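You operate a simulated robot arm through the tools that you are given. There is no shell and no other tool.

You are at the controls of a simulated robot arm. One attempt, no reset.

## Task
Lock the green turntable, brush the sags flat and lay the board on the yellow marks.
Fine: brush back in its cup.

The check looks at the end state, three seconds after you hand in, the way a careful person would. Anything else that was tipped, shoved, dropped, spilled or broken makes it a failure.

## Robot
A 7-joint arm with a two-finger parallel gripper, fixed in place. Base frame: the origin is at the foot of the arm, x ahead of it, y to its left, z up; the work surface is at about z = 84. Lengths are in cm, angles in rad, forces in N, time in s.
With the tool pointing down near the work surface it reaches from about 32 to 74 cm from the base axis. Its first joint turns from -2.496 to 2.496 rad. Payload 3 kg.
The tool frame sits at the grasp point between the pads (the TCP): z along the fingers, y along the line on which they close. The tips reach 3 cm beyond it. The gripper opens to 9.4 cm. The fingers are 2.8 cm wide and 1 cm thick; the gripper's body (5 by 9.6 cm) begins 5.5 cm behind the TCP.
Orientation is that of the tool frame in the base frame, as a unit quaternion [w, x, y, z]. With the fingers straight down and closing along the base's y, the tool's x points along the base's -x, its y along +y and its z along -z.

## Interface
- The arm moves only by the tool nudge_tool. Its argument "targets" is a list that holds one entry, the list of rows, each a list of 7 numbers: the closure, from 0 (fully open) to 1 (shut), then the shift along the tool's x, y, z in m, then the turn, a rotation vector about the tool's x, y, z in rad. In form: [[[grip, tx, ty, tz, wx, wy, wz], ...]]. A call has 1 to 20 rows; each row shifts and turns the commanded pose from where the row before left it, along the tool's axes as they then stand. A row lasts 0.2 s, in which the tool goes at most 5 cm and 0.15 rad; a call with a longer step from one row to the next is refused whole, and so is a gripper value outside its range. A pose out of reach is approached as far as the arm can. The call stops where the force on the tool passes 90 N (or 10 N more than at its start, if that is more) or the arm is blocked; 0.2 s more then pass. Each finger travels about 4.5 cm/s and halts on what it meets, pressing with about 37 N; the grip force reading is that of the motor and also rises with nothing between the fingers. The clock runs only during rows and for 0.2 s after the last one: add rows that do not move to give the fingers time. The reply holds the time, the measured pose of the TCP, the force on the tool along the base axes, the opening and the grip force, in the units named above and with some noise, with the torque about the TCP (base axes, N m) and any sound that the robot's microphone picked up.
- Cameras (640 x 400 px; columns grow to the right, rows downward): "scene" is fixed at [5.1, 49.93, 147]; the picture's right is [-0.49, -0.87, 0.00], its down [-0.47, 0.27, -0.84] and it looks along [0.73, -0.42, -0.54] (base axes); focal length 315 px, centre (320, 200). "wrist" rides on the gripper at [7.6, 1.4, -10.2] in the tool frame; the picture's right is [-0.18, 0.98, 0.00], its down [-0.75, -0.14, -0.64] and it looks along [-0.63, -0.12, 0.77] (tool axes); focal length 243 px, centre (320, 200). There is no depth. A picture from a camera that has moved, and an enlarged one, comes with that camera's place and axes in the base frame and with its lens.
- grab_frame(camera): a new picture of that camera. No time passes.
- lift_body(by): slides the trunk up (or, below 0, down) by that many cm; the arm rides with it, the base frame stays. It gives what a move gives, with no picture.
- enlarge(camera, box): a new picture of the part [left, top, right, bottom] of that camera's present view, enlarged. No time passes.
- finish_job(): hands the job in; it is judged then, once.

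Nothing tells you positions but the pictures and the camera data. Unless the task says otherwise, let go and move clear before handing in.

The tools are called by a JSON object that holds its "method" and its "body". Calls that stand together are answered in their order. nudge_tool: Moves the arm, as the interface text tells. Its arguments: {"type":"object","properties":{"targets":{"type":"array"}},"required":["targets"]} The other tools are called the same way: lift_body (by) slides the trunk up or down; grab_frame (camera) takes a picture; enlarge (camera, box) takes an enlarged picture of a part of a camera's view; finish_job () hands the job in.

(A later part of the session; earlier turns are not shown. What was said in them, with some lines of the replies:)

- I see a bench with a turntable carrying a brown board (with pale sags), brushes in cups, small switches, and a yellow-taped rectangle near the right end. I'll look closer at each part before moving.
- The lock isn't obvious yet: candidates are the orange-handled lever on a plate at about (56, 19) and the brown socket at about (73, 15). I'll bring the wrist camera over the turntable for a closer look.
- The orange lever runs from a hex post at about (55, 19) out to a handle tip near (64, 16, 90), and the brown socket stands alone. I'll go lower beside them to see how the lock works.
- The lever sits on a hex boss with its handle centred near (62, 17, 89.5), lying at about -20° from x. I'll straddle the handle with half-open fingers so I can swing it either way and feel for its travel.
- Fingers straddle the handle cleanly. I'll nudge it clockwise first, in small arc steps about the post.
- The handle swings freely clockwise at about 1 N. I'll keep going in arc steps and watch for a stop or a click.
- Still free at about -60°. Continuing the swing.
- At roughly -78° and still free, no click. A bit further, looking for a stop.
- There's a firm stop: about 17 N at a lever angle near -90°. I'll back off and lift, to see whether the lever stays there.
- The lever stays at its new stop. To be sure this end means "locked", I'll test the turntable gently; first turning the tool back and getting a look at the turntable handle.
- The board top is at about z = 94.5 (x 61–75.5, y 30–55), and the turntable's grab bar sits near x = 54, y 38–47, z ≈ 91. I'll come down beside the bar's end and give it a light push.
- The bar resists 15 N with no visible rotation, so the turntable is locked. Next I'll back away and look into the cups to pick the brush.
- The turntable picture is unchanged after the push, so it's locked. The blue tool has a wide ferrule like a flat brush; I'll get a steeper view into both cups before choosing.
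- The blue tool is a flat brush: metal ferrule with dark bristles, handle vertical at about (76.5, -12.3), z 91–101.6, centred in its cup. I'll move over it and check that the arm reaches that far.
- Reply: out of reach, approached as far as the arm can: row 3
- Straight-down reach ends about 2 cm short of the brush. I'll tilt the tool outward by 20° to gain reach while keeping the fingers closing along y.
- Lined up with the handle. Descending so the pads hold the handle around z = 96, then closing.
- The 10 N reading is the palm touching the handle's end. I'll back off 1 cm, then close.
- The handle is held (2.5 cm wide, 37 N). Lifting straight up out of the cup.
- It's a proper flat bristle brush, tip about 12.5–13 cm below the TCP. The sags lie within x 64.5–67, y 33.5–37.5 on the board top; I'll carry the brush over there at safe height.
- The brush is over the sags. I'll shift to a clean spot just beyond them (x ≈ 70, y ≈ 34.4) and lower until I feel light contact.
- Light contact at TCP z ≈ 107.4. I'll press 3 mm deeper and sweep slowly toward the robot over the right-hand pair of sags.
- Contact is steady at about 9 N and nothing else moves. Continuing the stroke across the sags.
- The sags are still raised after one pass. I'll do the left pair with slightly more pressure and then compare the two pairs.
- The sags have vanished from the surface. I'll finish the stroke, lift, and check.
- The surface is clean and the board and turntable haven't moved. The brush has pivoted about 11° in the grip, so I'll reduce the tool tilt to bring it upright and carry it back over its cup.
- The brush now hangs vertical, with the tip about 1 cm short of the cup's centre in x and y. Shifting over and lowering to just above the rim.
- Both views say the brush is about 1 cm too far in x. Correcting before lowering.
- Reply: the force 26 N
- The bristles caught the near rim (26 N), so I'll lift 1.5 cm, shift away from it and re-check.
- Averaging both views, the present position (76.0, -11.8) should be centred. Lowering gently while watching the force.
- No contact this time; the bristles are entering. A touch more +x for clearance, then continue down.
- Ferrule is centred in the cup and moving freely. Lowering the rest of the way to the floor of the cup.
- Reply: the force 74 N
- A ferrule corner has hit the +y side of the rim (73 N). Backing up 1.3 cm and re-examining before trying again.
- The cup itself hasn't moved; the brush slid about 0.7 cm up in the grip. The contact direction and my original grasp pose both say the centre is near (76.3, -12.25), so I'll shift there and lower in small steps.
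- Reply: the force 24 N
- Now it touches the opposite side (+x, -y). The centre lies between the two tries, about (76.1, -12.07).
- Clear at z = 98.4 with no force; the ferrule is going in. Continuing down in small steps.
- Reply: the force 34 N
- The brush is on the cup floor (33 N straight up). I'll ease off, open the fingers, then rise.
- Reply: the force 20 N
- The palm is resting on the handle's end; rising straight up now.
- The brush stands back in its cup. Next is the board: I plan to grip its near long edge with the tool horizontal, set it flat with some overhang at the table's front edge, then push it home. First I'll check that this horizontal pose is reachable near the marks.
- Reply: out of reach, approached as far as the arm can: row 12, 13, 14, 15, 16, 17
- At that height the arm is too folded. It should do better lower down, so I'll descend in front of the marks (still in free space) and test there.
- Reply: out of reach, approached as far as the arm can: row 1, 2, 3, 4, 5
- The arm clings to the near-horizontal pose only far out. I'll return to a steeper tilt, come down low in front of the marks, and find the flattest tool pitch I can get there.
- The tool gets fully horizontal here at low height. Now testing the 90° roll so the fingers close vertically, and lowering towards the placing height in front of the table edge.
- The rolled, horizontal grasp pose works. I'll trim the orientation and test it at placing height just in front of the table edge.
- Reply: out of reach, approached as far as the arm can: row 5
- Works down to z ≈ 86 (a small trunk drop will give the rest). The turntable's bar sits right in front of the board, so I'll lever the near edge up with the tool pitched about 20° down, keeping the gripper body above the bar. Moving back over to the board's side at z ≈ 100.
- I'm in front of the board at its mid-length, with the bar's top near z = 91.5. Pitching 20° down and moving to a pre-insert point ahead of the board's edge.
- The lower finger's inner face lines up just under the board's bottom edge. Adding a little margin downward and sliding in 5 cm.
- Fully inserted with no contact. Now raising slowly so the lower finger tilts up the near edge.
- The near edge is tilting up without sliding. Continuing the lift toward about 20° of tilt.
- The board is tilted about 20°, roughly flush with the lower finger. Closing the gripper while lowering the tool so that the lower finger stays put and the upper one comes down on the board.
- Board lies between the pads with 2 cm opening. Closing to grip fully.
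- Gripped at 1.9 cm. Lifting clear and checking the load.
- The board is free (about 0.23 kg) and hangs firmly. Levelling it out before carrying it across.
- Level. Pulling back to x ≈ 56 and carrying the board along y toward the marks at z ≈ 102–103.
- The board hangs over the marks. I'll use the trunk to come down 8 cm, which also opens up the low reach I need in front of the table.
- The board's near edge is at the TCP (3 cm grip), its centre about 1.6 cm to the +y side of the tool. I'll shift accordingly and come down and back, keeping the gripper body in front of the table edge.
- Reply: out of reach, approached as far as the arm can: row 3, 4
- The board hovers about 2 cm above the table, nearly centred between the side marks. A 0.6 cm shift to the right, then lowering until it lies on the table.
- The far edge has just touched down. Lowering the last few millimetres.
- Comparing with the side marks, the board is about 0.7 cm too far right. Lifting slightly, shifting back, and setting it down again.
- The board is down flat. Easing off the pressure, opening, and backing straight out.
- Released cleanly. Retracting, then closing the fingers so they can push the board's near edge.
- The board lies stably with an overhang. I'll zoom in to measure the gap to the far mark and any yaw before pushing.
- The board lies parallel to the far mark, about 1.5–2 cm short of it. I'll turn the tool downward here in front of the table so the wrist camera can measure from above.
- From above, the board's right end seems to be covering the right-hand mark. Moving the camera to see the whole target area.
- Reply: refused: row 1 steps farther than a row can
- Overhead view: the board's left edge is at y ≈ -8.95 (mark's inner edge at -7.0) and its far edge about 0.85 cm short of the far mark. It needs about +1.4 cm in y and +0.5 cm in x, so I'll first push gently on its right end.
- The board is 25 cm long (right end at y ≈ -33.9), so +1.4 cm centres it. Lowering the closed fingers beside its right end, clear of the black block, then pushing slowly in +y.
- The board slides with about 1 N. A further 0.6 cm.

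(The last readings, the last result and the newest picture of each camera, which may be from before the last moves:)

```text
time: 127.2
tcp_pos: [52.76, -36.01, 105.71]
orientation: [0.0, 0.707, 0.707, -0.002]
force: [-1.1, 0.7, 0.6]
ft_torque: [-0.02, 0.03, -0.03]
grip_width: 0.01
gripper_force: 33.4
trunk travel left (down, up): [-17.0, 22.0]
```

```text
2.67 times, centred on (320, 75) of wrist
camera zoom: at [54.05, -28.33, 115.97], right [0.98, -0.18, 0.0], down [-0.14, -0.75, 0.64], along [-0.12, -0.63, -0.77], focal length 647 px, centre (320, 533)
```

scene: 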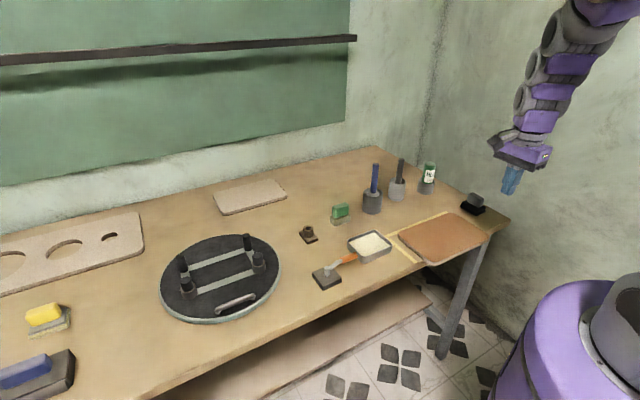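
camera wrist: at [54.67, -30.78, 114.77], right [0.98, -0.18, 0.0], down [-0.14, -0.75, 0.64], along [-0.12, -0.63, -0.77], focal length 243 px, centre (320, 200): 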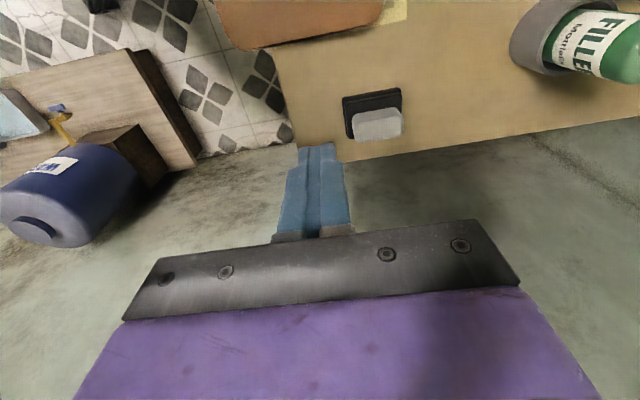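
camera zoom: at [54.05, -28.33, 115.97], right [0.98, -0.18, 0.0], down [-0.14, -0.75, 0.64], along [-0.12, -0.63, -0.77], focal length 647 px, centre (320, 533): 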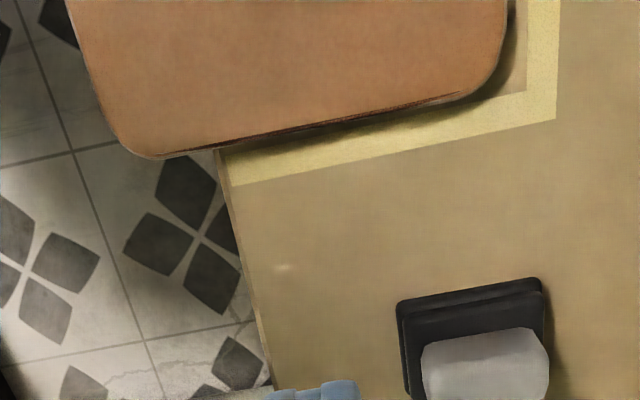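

Now centred between the side marks with about 1° of yaw. Next, a push on the near edge, slightly right of centre, to bring the far edge up to the far mark and square it.

{"method": "nudge_tool", "body": {"targets": [[[1, 0, -0.04, 0, 0, 0, 0], [1, 0, -0.04, 0, 0, 0, 0], [1, 0.01, -0.037, 0, 0, 0, 0], [1, 0.04, 0, 0, 0, 0, 0], [1, 0.04, 0, 0, 0, 0, 0], [1, 0.035, 0, 0, 0, 0, 0], [1, 0, 0, 0.045, 0, 0, 0], [1, 0, 0, 0.045, 0, 0, 0], [1, 0, 0, 0.045, 0, 0, 0], [1, 0, 0, 0.045, 0, 0, 0], [1, 0, 0, 0.01, 0, 0, 0], [1, 0, 0, 0, 0, 0, 0]]]}}

{"method": "enlarge", "body": {"camera": "wrist", "box": [200, 0, 440, 150]}}

{"method": "enlarge", "body": {"camera": "scene", "box": [380, 190, 510, 290]}}

```text
time: 129.8
tcp_pos: [41.05, -23.55, 86.62]
orientation: [-0.001, 0.707, 0.707, -0.001]
force: [0.2, -1.0, 0.5]
ft_torque: [-0.01, 0.01, 0.0]
grip_width: 0.0
gripper_force: 33.2
trunk travel left (down, up): [-17.0, 22.0]
```

```text
2.67 times, centred on (320, 75) of wrist
camera zoom: at [42.42, -15.86, 96.79], right [0.98, -0.18, 0.0], down [-0.14, -0.75, 0.64], along [-0.12, -0.63, -0.77], focal length 647 px, centre (320, 533)
```

zoom: 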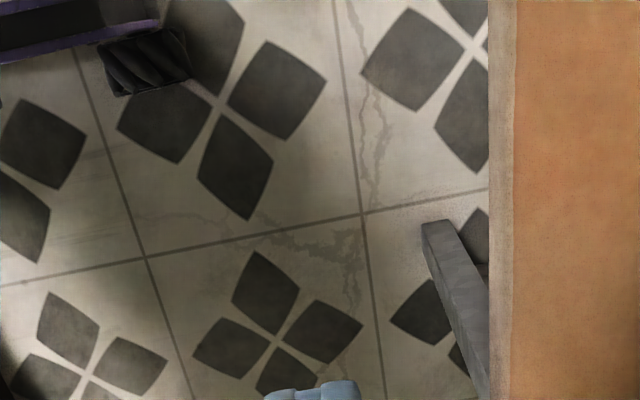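

```text
4.00 times, centred on (445, 240) of scene
camera zoom: at [5.1, 49.93, 147.0], right [-0.49, -0.87, 0.0], down [-0.47, 0.27, -0.84], along [0.73, -0.42, -0.54], focal length 1261 px, centre (-180, 40)
```

zoom: 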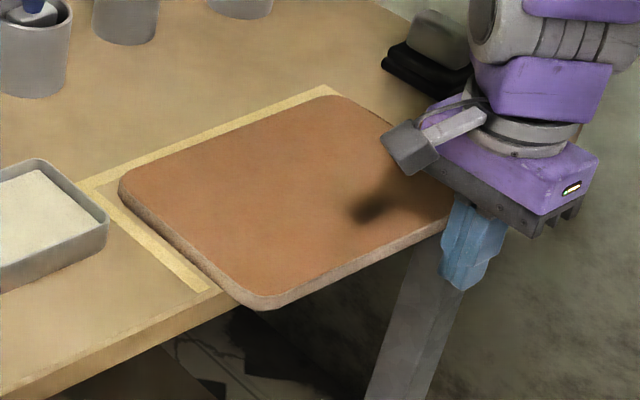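

{"method": "nudge_tool", "body": {"targets": [[[1, 0, 0.01, 0, 0, 0, 0], [1, 0, 0.01, 0, 0, 0, 0], [1, 0, 0.005, 0, 0, 0, 0], [1, 0, 0.005, 0, 0, 0, 0], [1, 0, 0.003, 0, 0, 0, 0], [1, 0, 0.003, 0, 0, 0, 0], [1, 0, 0.003, 0, 0, 0, 0], [1, 0, 0, 0, 0, 0, 0]]]}}

{"method": "enlarge", "body": {"camera": "scene", "box": [380, 190, 510, 290]}}

```text
time: 131.6
tcp_pos: [44.97, -23.41, 86.52]
orientation: [0.001, 0.706, 0.708, -0.002]
force: [0.0, -0.2, -0.2]
ft_torque: [-0.03, -0.01, -0.02]
grip_width: 0.0
gripper_force: 33.3
trunk travel left (down, up): [-17.0, 22.0]
```

```text
4.00 times, centred on (445, 240) of scene
camera zoom: at [5.1, 49.93, 147.0], right [-0.49, -0.87, 0.0], down [-0.47, 0.27, -0.84], along [0.73, -0.42, -0.54], focal length 1261 px, centre (-180, 40)
```

zoom: 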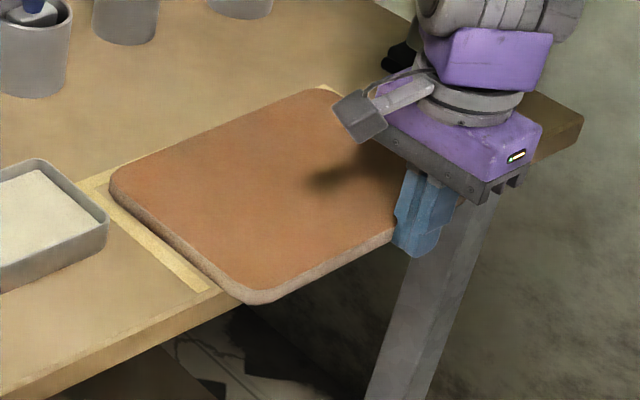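

The board moved up to the far mark. Backing off and checking from above.

{"method": "nudge_tool", "body": {"targets": [[[1, 0, -0.015, 0, 0, 0, 0], [1, 0, -0.02, 0, 0, 0, 0], [1, 0, 0, -0.04, 0, 0, 0], [1, 0, 0, -0.045, 0, 0, 0], [1, 0, 0, -0.045, 0, 0, 0], [1, 0, 0, -0.045, 0, 0, 0], [1, 0, 0, -0.045, 0, 0, 0], [1, 0.027, 0.026, -0.01, 0, 0, 0], [1, 0.027, 0.026, -0.01, 0, 0, 0], [1, 0.027, 0.026, -0.01, 0, 0, 0], [1, 0.027, 0.026, -0.01, 0, 0, 0], [1, 0.027, 0.026, -0.01, 0, 0, 0], [1, 0.027, 0, 0, 0, 0, 0], [1, 0, 0, 0, 0, 0, 0]]]}}

{"method": "grab_frame", "body": {"camera": "wrist"}}

{"method": "enlarge", "body": {"camera": "wrist", "box": [180, 0, 440, 160]}}

{"method": "enlarge", "body": {"camera": "scene", "box": [380, 190, 510, 290]}}

```text
time: 134.6
tcp_pos: [54.56, -6.88, 113.76]
orientation: [0.001, 0.707, 0.707, -0.001]
force: [-0.5, 0.3, 0.7]
ft_torque: [-0.06, -0.03, 0.02]
grip_width: 0.02
gripper_force: 32.9
trunk travel left (down, up): [-17.0, 22.0]
```

```text
taken
camera wrist: at [55.92, 0.71, 123.92], right [0.98, -0.18, 0.0], down [-0.14, -0.75, 0.65], along [-0.12, -0.63, -0.76], focal length 243 px, centre (320, 200)
```

wrist: 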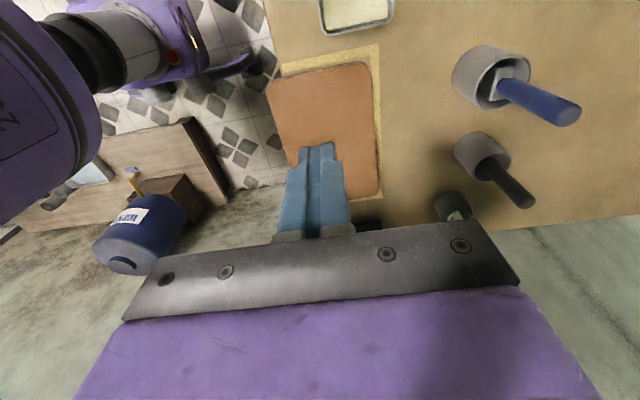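

```text
2.46 times, centred on (310, 80) of wrist
camera zoom: at [55.92, 0.71, 123.92], right [0.98, -0.18, 0.0], down [-0.14, -0.75, 0.65], along [-0.12, -0.63, -0.76], focal length 597 px, centre (345, 495)
```

zoom: 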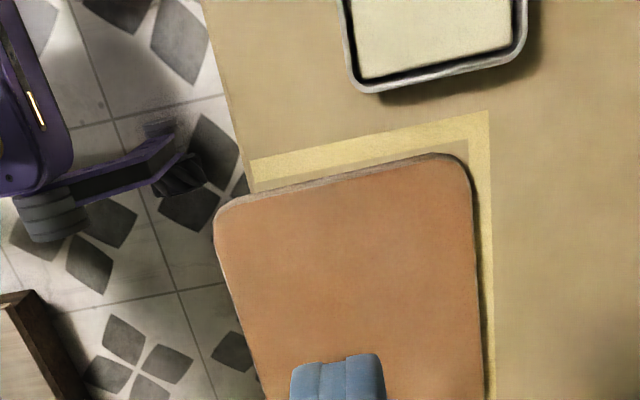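

```text
4.00 times, centred on (445, 240) of scene
camera zoom: at [5.1, 49.93, 147.0], right [-0.49, -0.87, 0.0], down [-0.47, 0.27, -0.84], along [0.73, -0.42, -0.54], focal length 1261 px, centre (-180, 40)
```

zoom: 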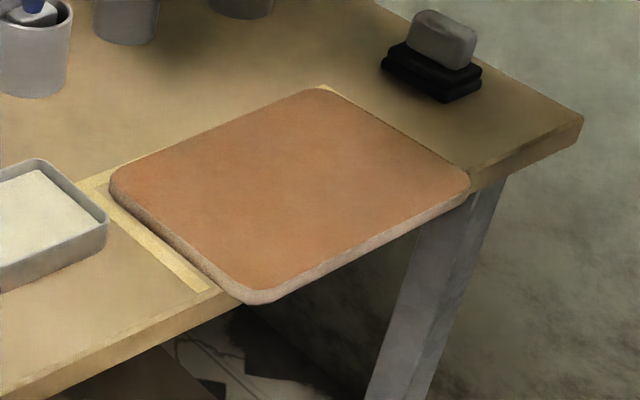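

The board now sits inside the marks: far edge at the far line, about 0.3–0.5 cm clearance at the sides, and squared within 1°. Checking the lever, turntable and cup once more, with the arm raised clear.

{"method": "nudge_tool", "body": {"targets": [[[0.5, 0, 0, -0.03, 0, 0, 0], [0.5, 0, -0.02, -0.03, 0, 0, 0], [0.5, 0, -0.02, -0.02, 0, 0, 0], [0.5, 0, 0, 0, 0, 0, 0], [0.5, 0, 0, 0, 0, 0, 0]]]}}

{"method": "grab_frame", "body": {"camera": "scene"}}

{"method": "enlarge", "body": {"camera": "scene", "box": [290, 140, 500, 300]}}

{"method": "enlarge", "body": {"camera": "scene", "box": [140, 200, 300, 330]}}

{"method": "grab_frame", "body": {"camera": "wrist"}}

```text
time: 135.8
tcp_pos: [50.52, -6.79, 121.68]
orientation: [0.001, 0.707, 0.708, -0.001]
force: [0.3, -0.5, -0.1]
ft_torque: [0.03, 0.0, 0.04]
grip_width: 4.72
gripper_force: 0.0
trunk travel left (down, up): [-17.0, 22.0]
```

```text
taken
```

scene: 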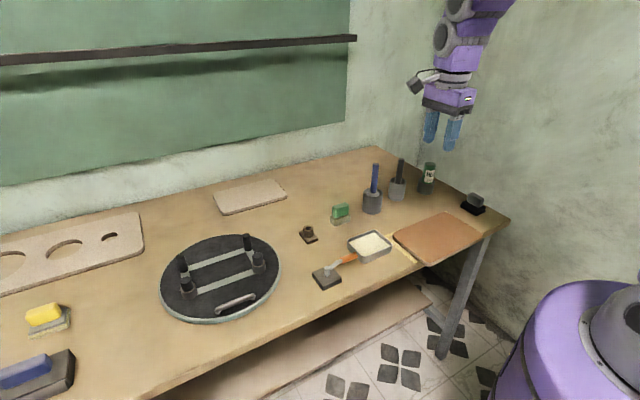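

```text
2.50 times, centred on (395, 220) of scene
camera zoom: at [5.1, 49.93, 147.0], right [-0.49, -0.87, 0.0], down [-0.47, 0.27, -0.84], along [0.73, -0.42, -0.54], focal length 788 px, centre (132, 150)
```

zoom: 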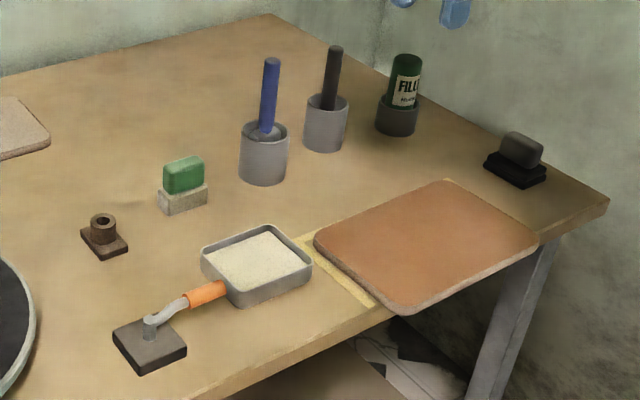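

```text
3.08 times, centred on (220, 265) of scene
camera zoom: at [5.1, 49.93, 147.0], right [-0.49, -0.87, 0.0], down [-0.47, 0.27, -0.84], along [0.73, -0.42, -0.54], focal length 970 px, centre (628, 0)
```

zoom: 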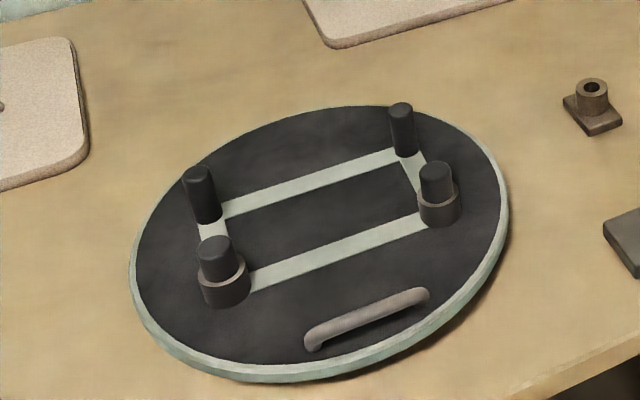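

```text
taken
camera wrist: at [51.88, 0.78, 131.92], right [0.98, -0.18, 0.0], down [-0.14, -0.75, 0.64], along [-0.12, -0.63, -0.76], focal length 243 px, centre (320, 200)
```

wrist: 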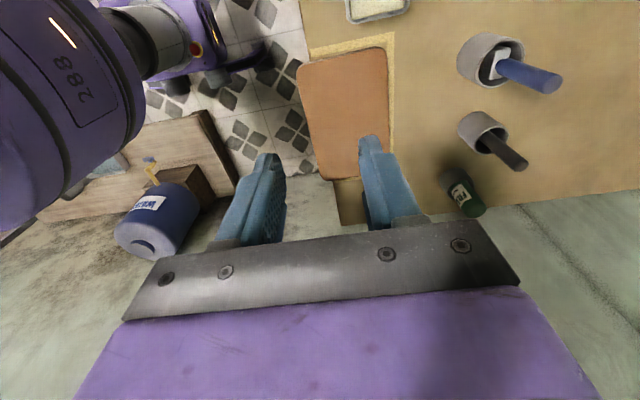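

Final pictures show:
- **Turntable:** lever at its stop, and the table hasn't shifted.
- **Board:** sags gone, lying within the marks.
- **Brush:** upright in its cup.

Nothing else was moved and the arm is clear, so I'm handing in.

{"method": "finish_job", "body": {}}

```text
The job is handed in.
```

The job is handed in; I don't have the check's verdict yet. The turntable is locked, the sags are brushed flat, the board is on the yellow marks and the brush is back in its cup.

- **Turntable:** I swung the orange lever clockwise to its stop. A 15 N push on the turntable's bar then gave no visible rotation, and the lever was still at its stop in the last picture.
- **Sags:** Two strokes with the blue brush left no sags visible on the board. The first, at about 9 N, left the right pair still raised. All four were gone after the second.
- **Board:** It lies flat inside the marks. The far edge is at the far line, the side gaps are under 1 cm, and it is square to about 1°. It overhangs the front edge of the table by about 3 cm.
- **Brush:** It stands upright in its cup. Getting it in took a few tries, and the ferrule caught the rim once at 73 N. The cup did not move.

In the final pictures nothing else on the table had been tipped or shifted, and the arm was clear when I handed in. The trunk is still 8 cm lower than where it started.
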